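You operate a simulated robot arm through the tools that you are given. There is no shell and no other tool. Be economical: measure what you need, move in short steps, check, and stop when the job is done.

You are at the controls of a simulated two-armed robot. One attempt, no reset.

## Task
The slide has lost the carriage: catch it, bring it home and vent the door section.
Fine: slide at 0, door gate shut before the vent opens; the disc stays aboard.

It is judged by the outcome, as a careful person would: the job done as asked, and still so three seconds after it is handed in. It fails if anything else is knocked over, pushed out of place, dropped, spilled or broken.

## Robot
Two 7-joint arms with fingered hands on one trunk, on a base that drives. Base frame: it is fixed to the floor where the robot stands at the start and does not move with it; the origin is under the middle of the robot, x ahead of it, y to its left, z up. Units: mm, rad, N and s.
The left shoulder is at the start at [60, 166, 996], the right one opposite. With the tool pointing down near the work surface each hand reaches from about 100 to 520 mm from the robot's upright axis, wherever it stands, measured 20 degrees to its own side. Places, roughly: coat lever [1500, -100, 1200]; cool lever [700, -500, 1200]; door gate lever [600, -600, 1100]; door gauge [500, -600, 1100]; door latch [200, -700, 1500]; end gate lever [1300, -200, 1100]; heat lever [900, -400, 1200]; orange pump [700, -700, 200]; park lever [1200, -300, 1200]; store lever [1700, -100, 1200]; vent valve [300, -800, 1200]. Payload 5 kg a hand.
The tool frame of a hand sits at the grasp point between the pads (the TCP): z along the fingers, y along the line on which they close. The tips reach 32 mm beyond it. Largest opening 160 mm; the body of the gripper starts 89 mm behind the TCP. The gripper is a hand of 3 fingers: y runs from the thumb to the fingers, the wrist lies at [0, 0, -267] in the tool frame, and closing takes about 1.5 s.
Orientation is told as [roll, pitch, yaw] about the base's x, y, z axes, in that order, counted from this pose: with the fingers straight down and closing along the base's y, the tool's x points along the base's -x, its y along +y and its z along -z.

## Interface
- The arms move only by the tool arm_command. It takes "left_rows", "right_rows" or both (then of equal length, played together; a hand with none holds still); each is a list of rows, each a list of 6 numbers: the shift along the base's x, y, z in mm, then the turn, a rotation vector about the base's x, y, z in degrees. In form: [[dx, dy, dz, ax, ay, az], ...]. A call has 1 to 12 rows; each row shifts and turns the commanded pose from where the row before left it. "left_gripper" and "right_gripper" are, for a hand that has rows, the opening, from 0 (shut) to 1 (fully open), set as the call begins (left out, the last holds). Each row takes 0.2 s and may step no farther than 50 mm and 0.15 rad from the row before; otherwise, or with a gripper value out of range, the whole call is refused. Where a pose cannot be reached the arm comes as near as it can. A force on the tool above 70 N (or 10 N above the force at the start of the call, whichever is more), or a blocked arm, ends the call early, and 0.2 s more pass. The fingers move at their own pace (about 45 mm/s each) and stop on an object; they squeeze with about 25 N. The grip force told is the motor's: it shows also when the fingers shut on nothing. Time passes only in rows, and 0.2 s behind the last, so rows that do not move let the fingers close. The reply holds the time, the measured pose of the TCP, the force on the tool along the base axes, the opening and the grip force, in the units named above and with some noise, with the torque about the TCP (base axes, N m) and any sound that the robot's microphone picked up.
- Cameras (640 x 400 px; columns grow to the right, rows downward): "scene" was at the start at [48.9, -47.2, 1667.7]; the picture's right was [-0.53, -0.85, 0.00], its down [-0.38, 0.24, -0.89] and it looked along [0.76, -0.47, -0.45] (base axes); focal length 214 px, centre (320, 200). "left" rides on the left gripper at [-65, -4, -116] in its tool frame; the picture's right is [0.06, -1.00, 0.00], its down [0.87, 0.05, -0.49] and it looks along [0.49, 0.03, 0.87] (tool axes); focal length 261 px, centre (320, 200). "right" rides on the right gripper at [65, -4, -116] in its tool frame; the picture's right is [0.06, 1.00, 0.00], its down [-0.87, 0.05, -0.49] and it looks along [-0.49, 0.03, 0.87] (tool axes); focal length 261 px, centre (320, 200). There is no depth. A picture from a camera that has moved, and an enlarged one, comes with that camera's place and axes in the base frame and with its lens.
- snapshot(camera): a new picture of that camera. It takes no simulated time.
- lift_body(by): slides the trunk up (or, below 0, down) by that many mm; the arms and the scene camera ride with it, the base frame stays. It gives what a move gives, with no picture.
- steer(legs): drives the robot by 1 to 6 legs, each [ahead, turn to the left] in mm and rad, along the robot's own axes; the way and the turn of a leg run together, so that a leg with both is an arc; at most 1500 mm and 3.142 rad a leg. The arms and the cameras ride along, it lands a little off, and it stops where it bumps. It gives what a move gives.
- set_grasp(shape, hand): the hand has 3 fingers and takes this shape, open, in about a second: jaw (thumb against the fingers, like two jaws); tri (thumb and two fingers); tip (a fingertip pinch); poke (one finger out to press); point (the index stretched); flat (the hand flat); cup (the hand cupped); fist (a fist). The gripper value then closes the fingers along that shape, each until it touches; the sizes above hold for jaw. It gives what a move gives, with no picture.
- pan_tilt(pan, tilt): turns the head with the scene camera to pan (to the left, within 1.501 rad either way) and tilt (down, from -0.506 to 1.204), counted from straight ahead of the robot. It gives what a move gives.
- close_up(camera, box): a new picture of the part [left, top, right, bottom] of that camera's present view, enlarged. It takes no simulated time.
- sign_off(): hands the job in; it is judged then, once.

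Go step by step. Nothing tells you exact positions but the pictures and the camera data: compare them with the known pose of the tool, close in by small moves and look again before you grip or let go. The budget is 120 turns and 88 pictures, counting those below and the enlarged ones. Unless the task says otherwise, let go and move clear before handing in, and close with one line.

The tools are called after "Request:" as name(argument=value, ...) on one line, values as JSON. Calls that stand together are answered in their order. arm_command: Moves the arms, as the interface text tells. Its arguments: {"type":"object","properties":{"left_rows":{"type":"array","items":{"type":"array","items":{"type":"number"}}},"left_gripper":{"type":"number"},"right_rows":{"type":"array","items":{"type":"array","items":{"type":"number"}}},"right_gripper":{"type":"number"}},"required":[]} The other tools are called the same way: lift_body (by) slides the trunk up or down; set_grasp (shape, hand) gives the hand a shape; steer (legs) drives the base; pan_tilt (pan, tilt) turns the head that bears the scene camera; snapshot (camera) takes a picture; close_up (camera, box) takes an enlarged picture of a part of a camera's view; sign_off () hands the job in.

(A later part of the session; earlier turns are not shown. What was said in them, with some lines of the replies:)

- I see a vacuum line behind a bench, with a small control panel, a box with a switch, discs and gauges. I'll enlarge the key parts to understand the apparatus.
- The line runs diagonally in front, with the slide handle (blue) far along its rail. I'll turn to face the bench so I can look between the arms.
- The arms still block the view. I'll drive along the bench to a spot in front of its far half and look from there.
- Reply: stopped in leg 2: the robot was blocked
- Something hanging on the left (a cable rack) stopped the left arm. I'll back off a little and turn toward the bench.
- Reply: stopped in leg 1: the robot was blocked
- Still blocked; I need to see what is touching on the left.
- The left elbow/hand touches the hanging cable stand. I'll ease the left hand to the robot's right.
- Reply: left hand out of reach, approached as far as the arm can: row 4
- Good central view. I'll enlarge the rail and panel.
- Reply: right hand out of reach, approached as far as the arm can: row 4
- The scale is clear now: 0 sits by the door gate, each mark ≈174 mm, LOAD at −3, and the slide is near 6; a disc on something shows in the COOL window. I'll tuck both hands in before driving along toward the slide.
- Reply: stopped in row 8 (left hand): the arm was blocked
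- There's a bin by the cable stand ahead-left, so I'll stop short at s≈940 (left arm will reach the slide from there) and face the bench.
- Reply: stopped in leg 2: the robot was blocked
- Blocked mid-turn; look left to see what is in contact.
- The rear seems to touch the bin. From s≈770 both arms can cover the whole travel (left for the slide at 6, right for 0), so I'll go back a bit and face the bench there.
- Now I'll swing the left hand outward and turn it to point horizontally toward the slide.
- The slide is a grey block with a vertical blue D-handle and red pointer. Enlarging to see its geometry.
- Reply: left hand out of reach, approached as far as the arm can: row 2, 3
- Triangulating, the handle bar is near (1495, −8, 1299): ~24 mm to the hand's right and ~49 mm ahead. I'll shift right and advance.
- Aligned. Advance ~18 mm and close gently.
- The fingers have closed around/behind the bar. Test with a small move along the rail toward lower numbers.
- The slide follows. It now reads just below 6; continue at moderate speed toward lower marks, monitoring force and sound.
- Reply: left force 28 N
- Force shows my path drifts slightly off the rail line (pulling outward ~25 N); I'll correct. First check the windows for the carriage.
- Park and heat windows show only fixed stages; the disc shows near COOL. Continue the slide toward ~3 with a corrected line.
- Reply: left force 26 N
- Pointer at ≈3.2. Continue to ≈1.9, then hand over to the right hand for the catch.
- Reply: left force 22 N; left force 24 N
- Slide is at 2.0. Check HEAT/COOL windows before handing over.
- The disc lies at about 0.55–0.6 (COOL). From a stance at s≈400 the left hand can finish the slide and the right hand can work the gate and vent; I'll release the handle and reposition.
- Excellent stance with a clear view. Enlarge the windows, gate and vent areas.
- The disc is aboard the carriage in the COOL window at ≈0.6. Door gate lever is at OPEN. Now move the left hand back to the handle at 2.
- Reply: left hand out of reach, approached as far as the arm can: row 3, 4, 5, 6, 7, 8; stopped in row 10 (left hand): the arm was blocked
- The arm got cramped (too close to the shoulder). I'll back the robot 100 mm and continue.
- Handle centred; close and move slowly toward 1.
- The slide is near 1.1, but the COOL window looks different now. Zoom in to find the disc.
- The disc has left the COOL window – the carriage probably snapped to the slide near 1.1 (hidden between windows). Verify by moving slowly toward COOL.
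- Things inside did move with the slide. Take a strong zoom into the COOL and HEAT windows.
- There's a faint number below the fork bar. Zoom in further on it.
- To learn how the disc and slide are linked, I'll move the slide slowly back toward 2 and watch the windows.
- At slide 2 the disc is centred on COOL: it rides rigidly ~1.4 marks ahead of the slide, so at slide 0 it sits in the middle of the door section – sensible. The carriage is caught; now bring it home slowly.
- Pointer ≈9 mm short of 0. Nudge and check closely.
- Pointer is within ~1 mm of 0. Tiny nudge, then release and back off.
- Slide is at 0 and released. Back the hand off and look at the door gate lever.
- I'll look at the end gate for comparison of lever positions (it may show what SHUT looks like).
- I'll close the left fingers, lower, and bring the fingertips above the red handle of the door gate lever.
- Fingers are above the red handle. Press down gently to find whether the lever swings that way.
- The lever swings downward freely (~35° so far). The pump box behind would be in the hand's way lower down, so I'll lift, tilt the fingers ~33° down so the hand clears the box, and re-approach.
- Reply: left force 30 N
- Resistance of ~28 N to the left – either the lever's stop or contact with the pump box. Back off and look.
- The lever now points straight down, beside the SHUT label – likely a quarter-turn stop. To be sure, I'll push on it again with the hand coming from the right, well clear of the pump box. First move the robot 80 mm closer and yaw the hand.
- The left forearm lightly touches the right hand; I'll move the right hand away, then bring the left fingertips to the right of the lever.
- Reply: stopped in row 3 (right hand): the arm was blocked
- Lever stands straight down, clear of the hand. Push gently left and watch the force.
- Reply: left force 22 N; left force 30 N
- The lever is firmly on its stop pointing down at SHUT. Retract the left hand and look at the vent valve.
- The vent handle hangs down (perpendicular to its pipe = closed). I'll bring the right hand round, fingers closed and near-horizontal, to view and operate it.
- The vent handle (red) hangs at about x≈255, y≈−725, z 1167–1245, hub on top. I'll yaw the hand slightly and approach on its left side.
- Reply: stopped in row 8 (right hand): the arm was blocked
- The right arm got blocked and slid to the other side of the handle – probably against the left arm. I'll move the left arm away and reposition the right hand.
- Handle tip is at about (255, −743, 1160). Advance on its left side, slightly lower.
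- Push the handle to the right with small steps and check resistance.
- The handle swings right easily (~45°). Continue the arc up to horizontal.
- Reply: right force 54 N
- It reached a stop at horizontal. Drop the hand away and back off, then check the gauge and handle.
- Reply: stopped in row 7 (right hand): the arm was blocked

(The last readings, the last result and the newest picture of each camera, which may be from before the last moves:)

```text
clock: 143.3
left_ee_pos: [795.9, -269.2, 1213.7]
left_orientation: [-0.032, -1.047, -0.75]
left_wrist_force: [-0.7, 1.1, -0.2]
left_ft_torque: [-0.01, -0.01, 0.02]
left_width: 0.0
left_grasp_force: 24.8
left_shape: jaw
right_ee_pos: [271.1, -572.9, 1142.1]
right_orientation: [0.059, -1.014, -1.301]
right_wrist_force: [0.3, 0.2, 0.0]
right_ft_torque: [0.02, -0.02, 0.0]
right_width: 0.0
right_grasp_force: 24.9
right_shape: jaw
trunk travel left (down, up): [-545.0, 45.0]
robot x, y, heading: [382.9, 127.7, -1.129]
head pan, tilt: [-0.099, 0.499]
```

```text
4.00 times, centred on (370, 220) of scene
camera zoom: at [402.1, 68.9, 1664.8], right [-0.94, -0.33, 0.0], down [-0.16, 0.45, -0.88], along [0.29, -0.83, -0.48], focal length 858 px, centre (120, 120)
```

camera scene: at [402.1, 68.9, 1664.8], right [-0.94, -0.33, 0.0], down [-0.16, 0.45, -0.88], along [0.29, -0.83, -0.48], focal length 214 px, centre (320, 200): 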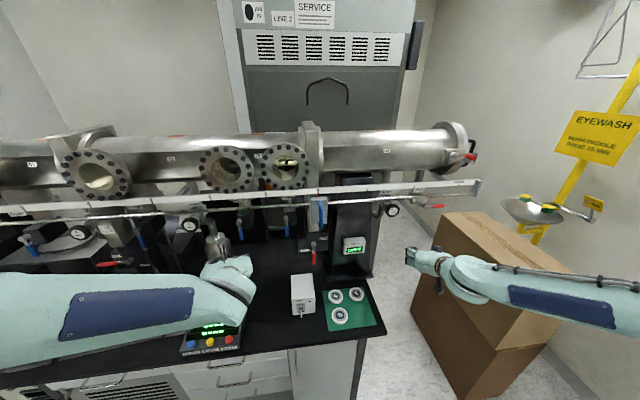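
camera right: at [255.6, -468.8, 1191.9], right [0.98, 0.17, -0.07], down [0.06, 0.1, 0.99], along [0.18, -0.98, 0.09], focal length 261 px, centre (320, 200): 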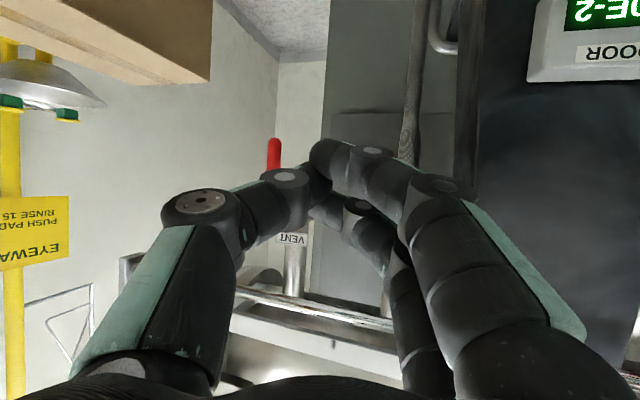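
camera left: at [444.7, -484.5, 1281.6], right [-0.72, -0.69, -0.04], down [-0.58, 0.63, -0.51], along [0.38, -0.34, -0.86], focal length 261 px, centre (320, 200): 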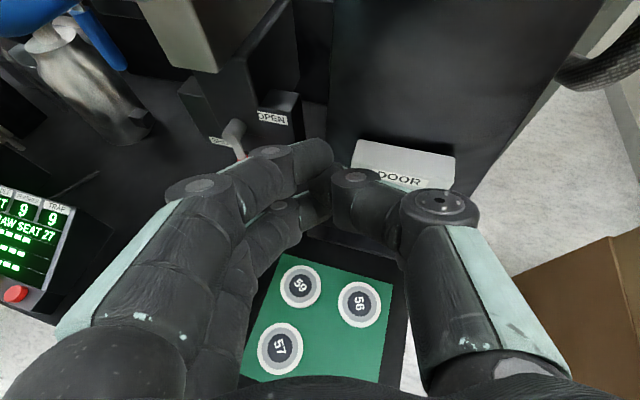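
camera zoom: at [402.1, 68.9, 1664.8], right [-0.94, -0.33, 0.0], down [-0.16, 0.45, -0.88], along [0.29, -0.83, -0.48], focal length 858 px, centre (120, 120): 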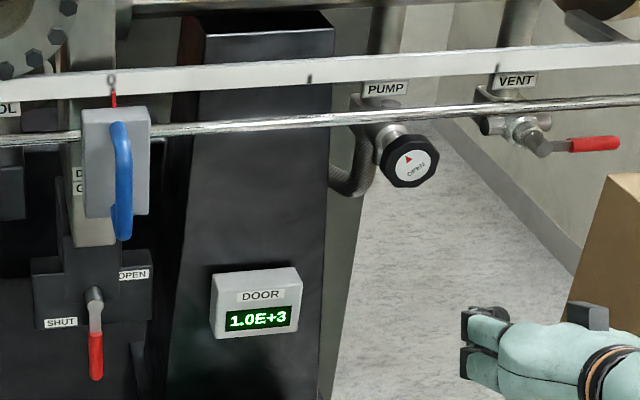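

Gauge reads 1.0E+3 – vented, gate lever at SHUT, slide at 0. But my hand seems to have brushed the PUMP knob (turned ~35° counter-clockwise). I'll set it back: level the right hand in front of the knob at about (375, −686, 1236).

Request:
arm_command(right_rows=[[6, 5, 20, -7.7, -2.1, 0], [6, 5, 20, -7.7, -2.1, 0], [6, 0, 20, -7.7, -2.1, 0], [6, 0, 20, -7.7, -2.1, 0], [6, 0, 14, 0, 0, 5.6], [6, 0, 0, 0, 0, 5.6], [5, -2, 0, -2.6, 5.2, 0], [4, -2, 0, -2.6, 5.2, 0], [0, 0, 0, -2.6, 5.2, 0]], right_gripper=0.65)

```text
clock: 145.3
left_ee_pos: [796.7, -268.3, 1213.7]
left_orientation: [-0.031, -1.049, -0.751]
left_wrist_force: [0.4, 1.0, 0.5]
left_ft_torque: [-0.02, 0.03, -0.01]
left_width: 0.1
left_grasp_force: 25.0
left_shape: jaw
right_ee_pos: [303.4, -564.1, 1196.3]
right_orientation: [-0.793, -1.158, -0.298]
right_wrist_force: [-0.1, 0.0, 0.4]
right_ft_torque: [-0.01, 0.03, 0.02]
right_width: 104.1
right_grasp_force: 0.1
right_shape: jaw
right hand out of reach, approached as far as the arm can: row 3, 4
trunk travel left (down, up): [-545.0, 45.0]
robot x, y, heading: [383.5, 125.2, -1.128]
head pan, tilt: [-0.099, 0.499]
```

Request:
arm_command(right_rows=[[5, -2, 15, -7, -3.2, 0], [5, -2, 15, -7, -3.2, 0], [0, 0, 5, 0, 0, 0]])

Request:
snapshot(camera="right")

```text
clock: 146.1
left_ee_pos: [797.5, -267.8, 1214.4]
left_orientation: [-0.033, -1.05, -0.747]
left_wrist_force: [0.8, 0.8, 0.5]
left_ft_torque: [-0.04, 0.03, -0.03]
left_width: 0.0
left_grasp_force: 25.2
left_shape: jaw
right_ee_pos: [303.5, -563.4, 1217.8]
right_orientation: [-1.078, -1.223, -0.019]
right_wrist_force: [-0.3, 1.0, -0.5]
right_ft_torque: [0.03, 0.0, -0.05]
right_width: 103.9
right_grasp_force: 0.0
right_shape: jaw
right hand out of reach, approached as far as the arm can: row 1, 2
trunk travel left (down, up): [-545.0, 45.0]
robot x, y, heading: [383.1, 128.1, -1.126]
head pan, tilt: [-0.099, 0.499]
```

```text
1 pictures are left
camera right: at [228.0, -462.4, 1176.0], right [0.81, 0.46, -0.36], down [0.13, 0.46, 0.88], along [0.57, -0.76, 0.31], focal length 261 px, centre (320, 200)
```

right: 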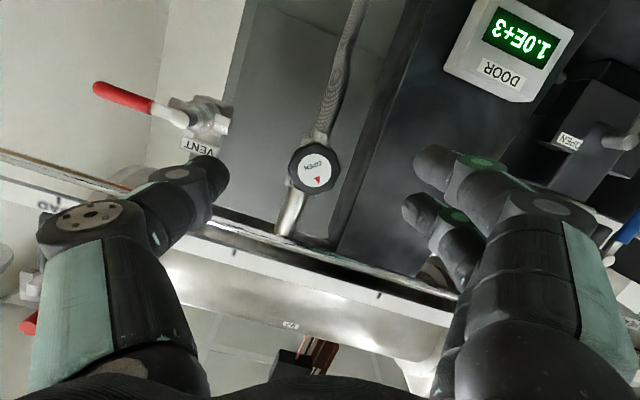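

Clear view: the knob sits centred between the fingers and is turned ~37° counter-clockwise. Bring the commanded pose back level at the knob's height first.

Request:
arm_command(right_rows=[[-3, 0, -15, 6.8, 3.2, 0], [-3, 0, -15, 6.8, 3.2, 0], [9, -18, -3, 0, 0, 0], [9, -18, 0, 0, 0, 0]])

```text
clock: 147.1
left_ee_pos: [795.8, -269.0, 1213.2]
left_orientation: [-0.032, -1.051, -0.75]
left_wrist_force: [0.4, -0.1, 0.4]
left_ft_torque: [0.02, 0.02, -0.02]
left_width: 0.0
left_grasp_force: 25.2
left_shape: jaw
right_ee_pos: [315.3, -601.5, 1184.2]
right_orientation: [-0.584, -1.053, -0.47]
right_wrist_force: [0.2, -0.4, -0.4]
right_ft_torque: [0.03, -0.03, 0.03]
right_width: 103.8
right_grasp_force: 0.1
right_shape: jaw
trunk travel left (down, up): [-545.0, 45.0]
robot x, y, heading: [384.3, 128.3, -1.126]
head pan, tilt: [-0.099, 0.499]
```

Request:
arm_command(right_rows=[[9, -9, 14, -5.9, -2.8, 0], [9, -9, 14, -5.9, -2.8, 0], [9, -10, 13, -5.9, -2.8, 0], [10, -10, 13, 0, 0, 0]])

```text
clock: 148.1
left_ee_pos: [796.7, -269.7, 1213.4]
left_orientation: [-0.031, -1.048, -0.751]
left_wrist_force: [0.2, -0.4, -0.4]
left_ft_torque: [-0.02, 0.01, -0.01]
left_width: 0.1
left_grasp_force: 25.2
left_shape: jaw
right_ee_pos: [342.6, -627.6, 1227.0]
right_orientation: [-0.984, -1.207, -0.105]
right_wrist_force: [0.7, 0.5, 0.3]
right_ft_torque: [0.04, -0.01, 0.02]
right_width: 103.7
right_grasp_force: 0.0
right_shape: jaw
right hand out of reach, approached as far as the arm can: row 3
trunk travel left (down, up): [-545.0, 45.0]
robot x, y, heading: [384.3, 129.3, -1.131]
head pan, tilt: [-0.099, 0.499]
```

Request:
arm_command(right_rows=[[6.5, -12, 2.5, 0, 0, 0], [6.5, -12, 2.5, 0, 0, 0], [6.5, -12, 2.5, 0, 0, 0], [6.5, -12, 2.5, 0, 0, 0]])

```text
clock: 149.1
left_ee_pos: [795.9, -268.9, 1214.4]
left_orientation: [-0.031, -1.047, -0.752]
left_wrist_force: [0.3, -0.1, -0.1]
left_ft_torque: [0.01, 0.01, -0.02]
left_width: 0.2
left_grasp_force: 24.7
left_shape: jaw
right_ee_pos: [368.6, -675.2, 1237.3]
right_orientation: [-0.982, -1.207, -0.106]
right_wrist_force: [-0.2, -0.4, 0.1]
right_ft_torque: [0.0, -0.05, 0.05]
right_width: 103.5
right_grasp_force: 0.1
right_shape: jaw
trunk travel left (down, up): [-545.0, 45.0]
robot x, y, heading: [384.6, 124.7, -1.131]
head pan, tilt: [-0.099, 0.499]
```

On target with no contact. Close on the knob.

Request:
arm_command(right_rows=[[0, 0, 0, 0, 0, 0], [0, 0, 0, 0, 0, 0], [0, 0, 0, 0, 0, 0], [0, 0, 0, 0, 0, 0], [0, 0, 0, 0, 0, 0], [0, 0, 0, 0, 0, 0]], right_gripper=0.2)

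```text
clock: 150.5
left_ee_pos: [796.2, -269.7, 1213.1]
left_orientation: [-0.032, -1.048, -0.75]
left_wrist_force: [0.1, 0.3, 0.5]
left_ft_torque: [-0.04, 0.0, -0.01]
left_width: 0.3
left_grasp_force: 24.8
left_shape: jaw
right_ee_pos: [369.0, -675.3, 1237.4]
right_orientation: [-0.983, -1.208, -0.105]
right_wrist_force: [-0.1, -0.7, 0.4]
right_ft_torque: [-0.02, 0.0, -0.02]
right_width: 44.8
right_grasp_force: 24.9
right_shape: jaw
trunk travel left (down, up): [-545.0, 45.0]
robot x, y, heading: [385.3, 128.0, -1.128]
head pan, tilt: [-0.099, 0.499]
```

Gripped (45 mm). Turn it ~36° clockwise about its axis.

Request:
arm_command(right_rows=[[0, 0, 0, 3.25, -6.43, 0], [0, 0, 0, 3.25, -6.43, 0], [0, 0, 0, 3.25, -6.43, 0], [0, 0, 0, 3.25, -6.43, 0], [0, 0, 0, 3.25, -6.43, 0], [0, 0, 0, 0, 0, 0]])

```text
clock: 151.9
left_ee_pos: [794.7, -269.8, 1213.5]
left_orientation: [-0.03, -1.047, -0.753]
left_wrist_force: [-0.1, 0.4, -0.5]
left_ft_torque: [-0.02, -0.01, -0.01]
left_width: 0.1
left_grasp_force: 24.9
left_shape: jaw
right_ee_pos: [367.6, -676.5, 1237.0]
right_orientation: [1.092, -1.197, -2.123]
right_wrist_force: [-3.7, -5.1, 6.7]
right_ft_torque: [-0.12, -0.04, -0.19]
right_width: 44.3
right_grasp_force: 25.3
right_shape: jaw
trunk travel left (down, up): [-545.0, 45.0]
robot x, y, heading: [384.6, 123.0, -1.129]
head pan, tilt: [-0.099, 0.499]
```

Done smoothly. Open, back straight off and check with the last picture.

Request:
arm_command(right_rows=[[0, 0, 0, 0, 0, 0], [0, 0, 0, 0, 0, 0], [0, 0, 0, 0, 0, 0], [0, 0, 0, 0, 0, 0], [0, 0, 0, 0, 0, 0], [-6, 12, 0, 0, 0, 0], [-9, 18, 0, 0, 0, 0], [-13, 27, 0, 0, 0, 0], [-18, 36, 0, 0, 0, 0], [-18, 36, 0, 0, 0, 0]], right_gripper=0.65)

Request:
close_up(camera="scene", box=[280, 160, 480, 285])

```text
clock: 154.1
left_ee_pos: [796.4, -268.8, 1213.8]
left_orientation: [-0.032, -1.05, -0.75]
left_wrist_force: [0.2, -0.5, 0.7]
left_ft_torque: [-0.01, 0.01, 0.0]
left_width: 0.0
left_grasp_force: 24.5
left_shape: jaw
right_ee_pos: [302.2, -547.6, 1236.2]
right_orientation: [1.091, -1.199, -2.119]
right_wrist_force: [-0.2, 0.4, -0.2]
right_ft_torque: [0.0, 0.0, 0.01]
right_width: 103.7
right_grasp_force: 0.1
right_shape: jaw
trunk travel left (down, up): [-545.0, 45.0]
robot x, y, heading: [383.1, 124.3, -1.132]
head pan, tilt: [-0.099, 0.499]
```

```text
3.20 times, centred on (380, 222) of scene
camera zoom: at [401.4, 69.2, 1664.8], right [-0.94, -0.33, 0.0], down [-0.16, 0.45, -0.88], along [0.29, -0.83, -0.48], focal length 686 px, centre (128, 128)
```

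zoom: 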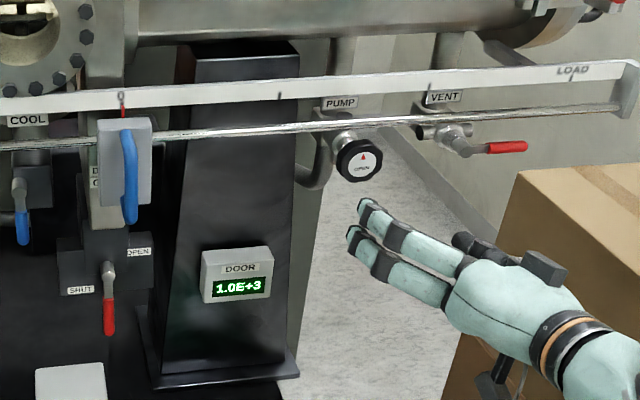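

The last picture shows the pump knob upright again, the slide at 0, the gate lever at SHUT, the vent open and the door gauge at 1.0E+3. Both hands are clear, so I'm handing in.

Request:
sign_off()

```text
The job is handed in.
```

The carriage is caught and home with the slide at 0. The door gate was shut before the vent opened, and the door section is vented (door gauge 1.0E+3). I last saw disc 62 aboard with the slide at 2; it can't be seen inside the door section. My right hand knocked the PUMP knob about 35° out of place, and I turned it back upright.
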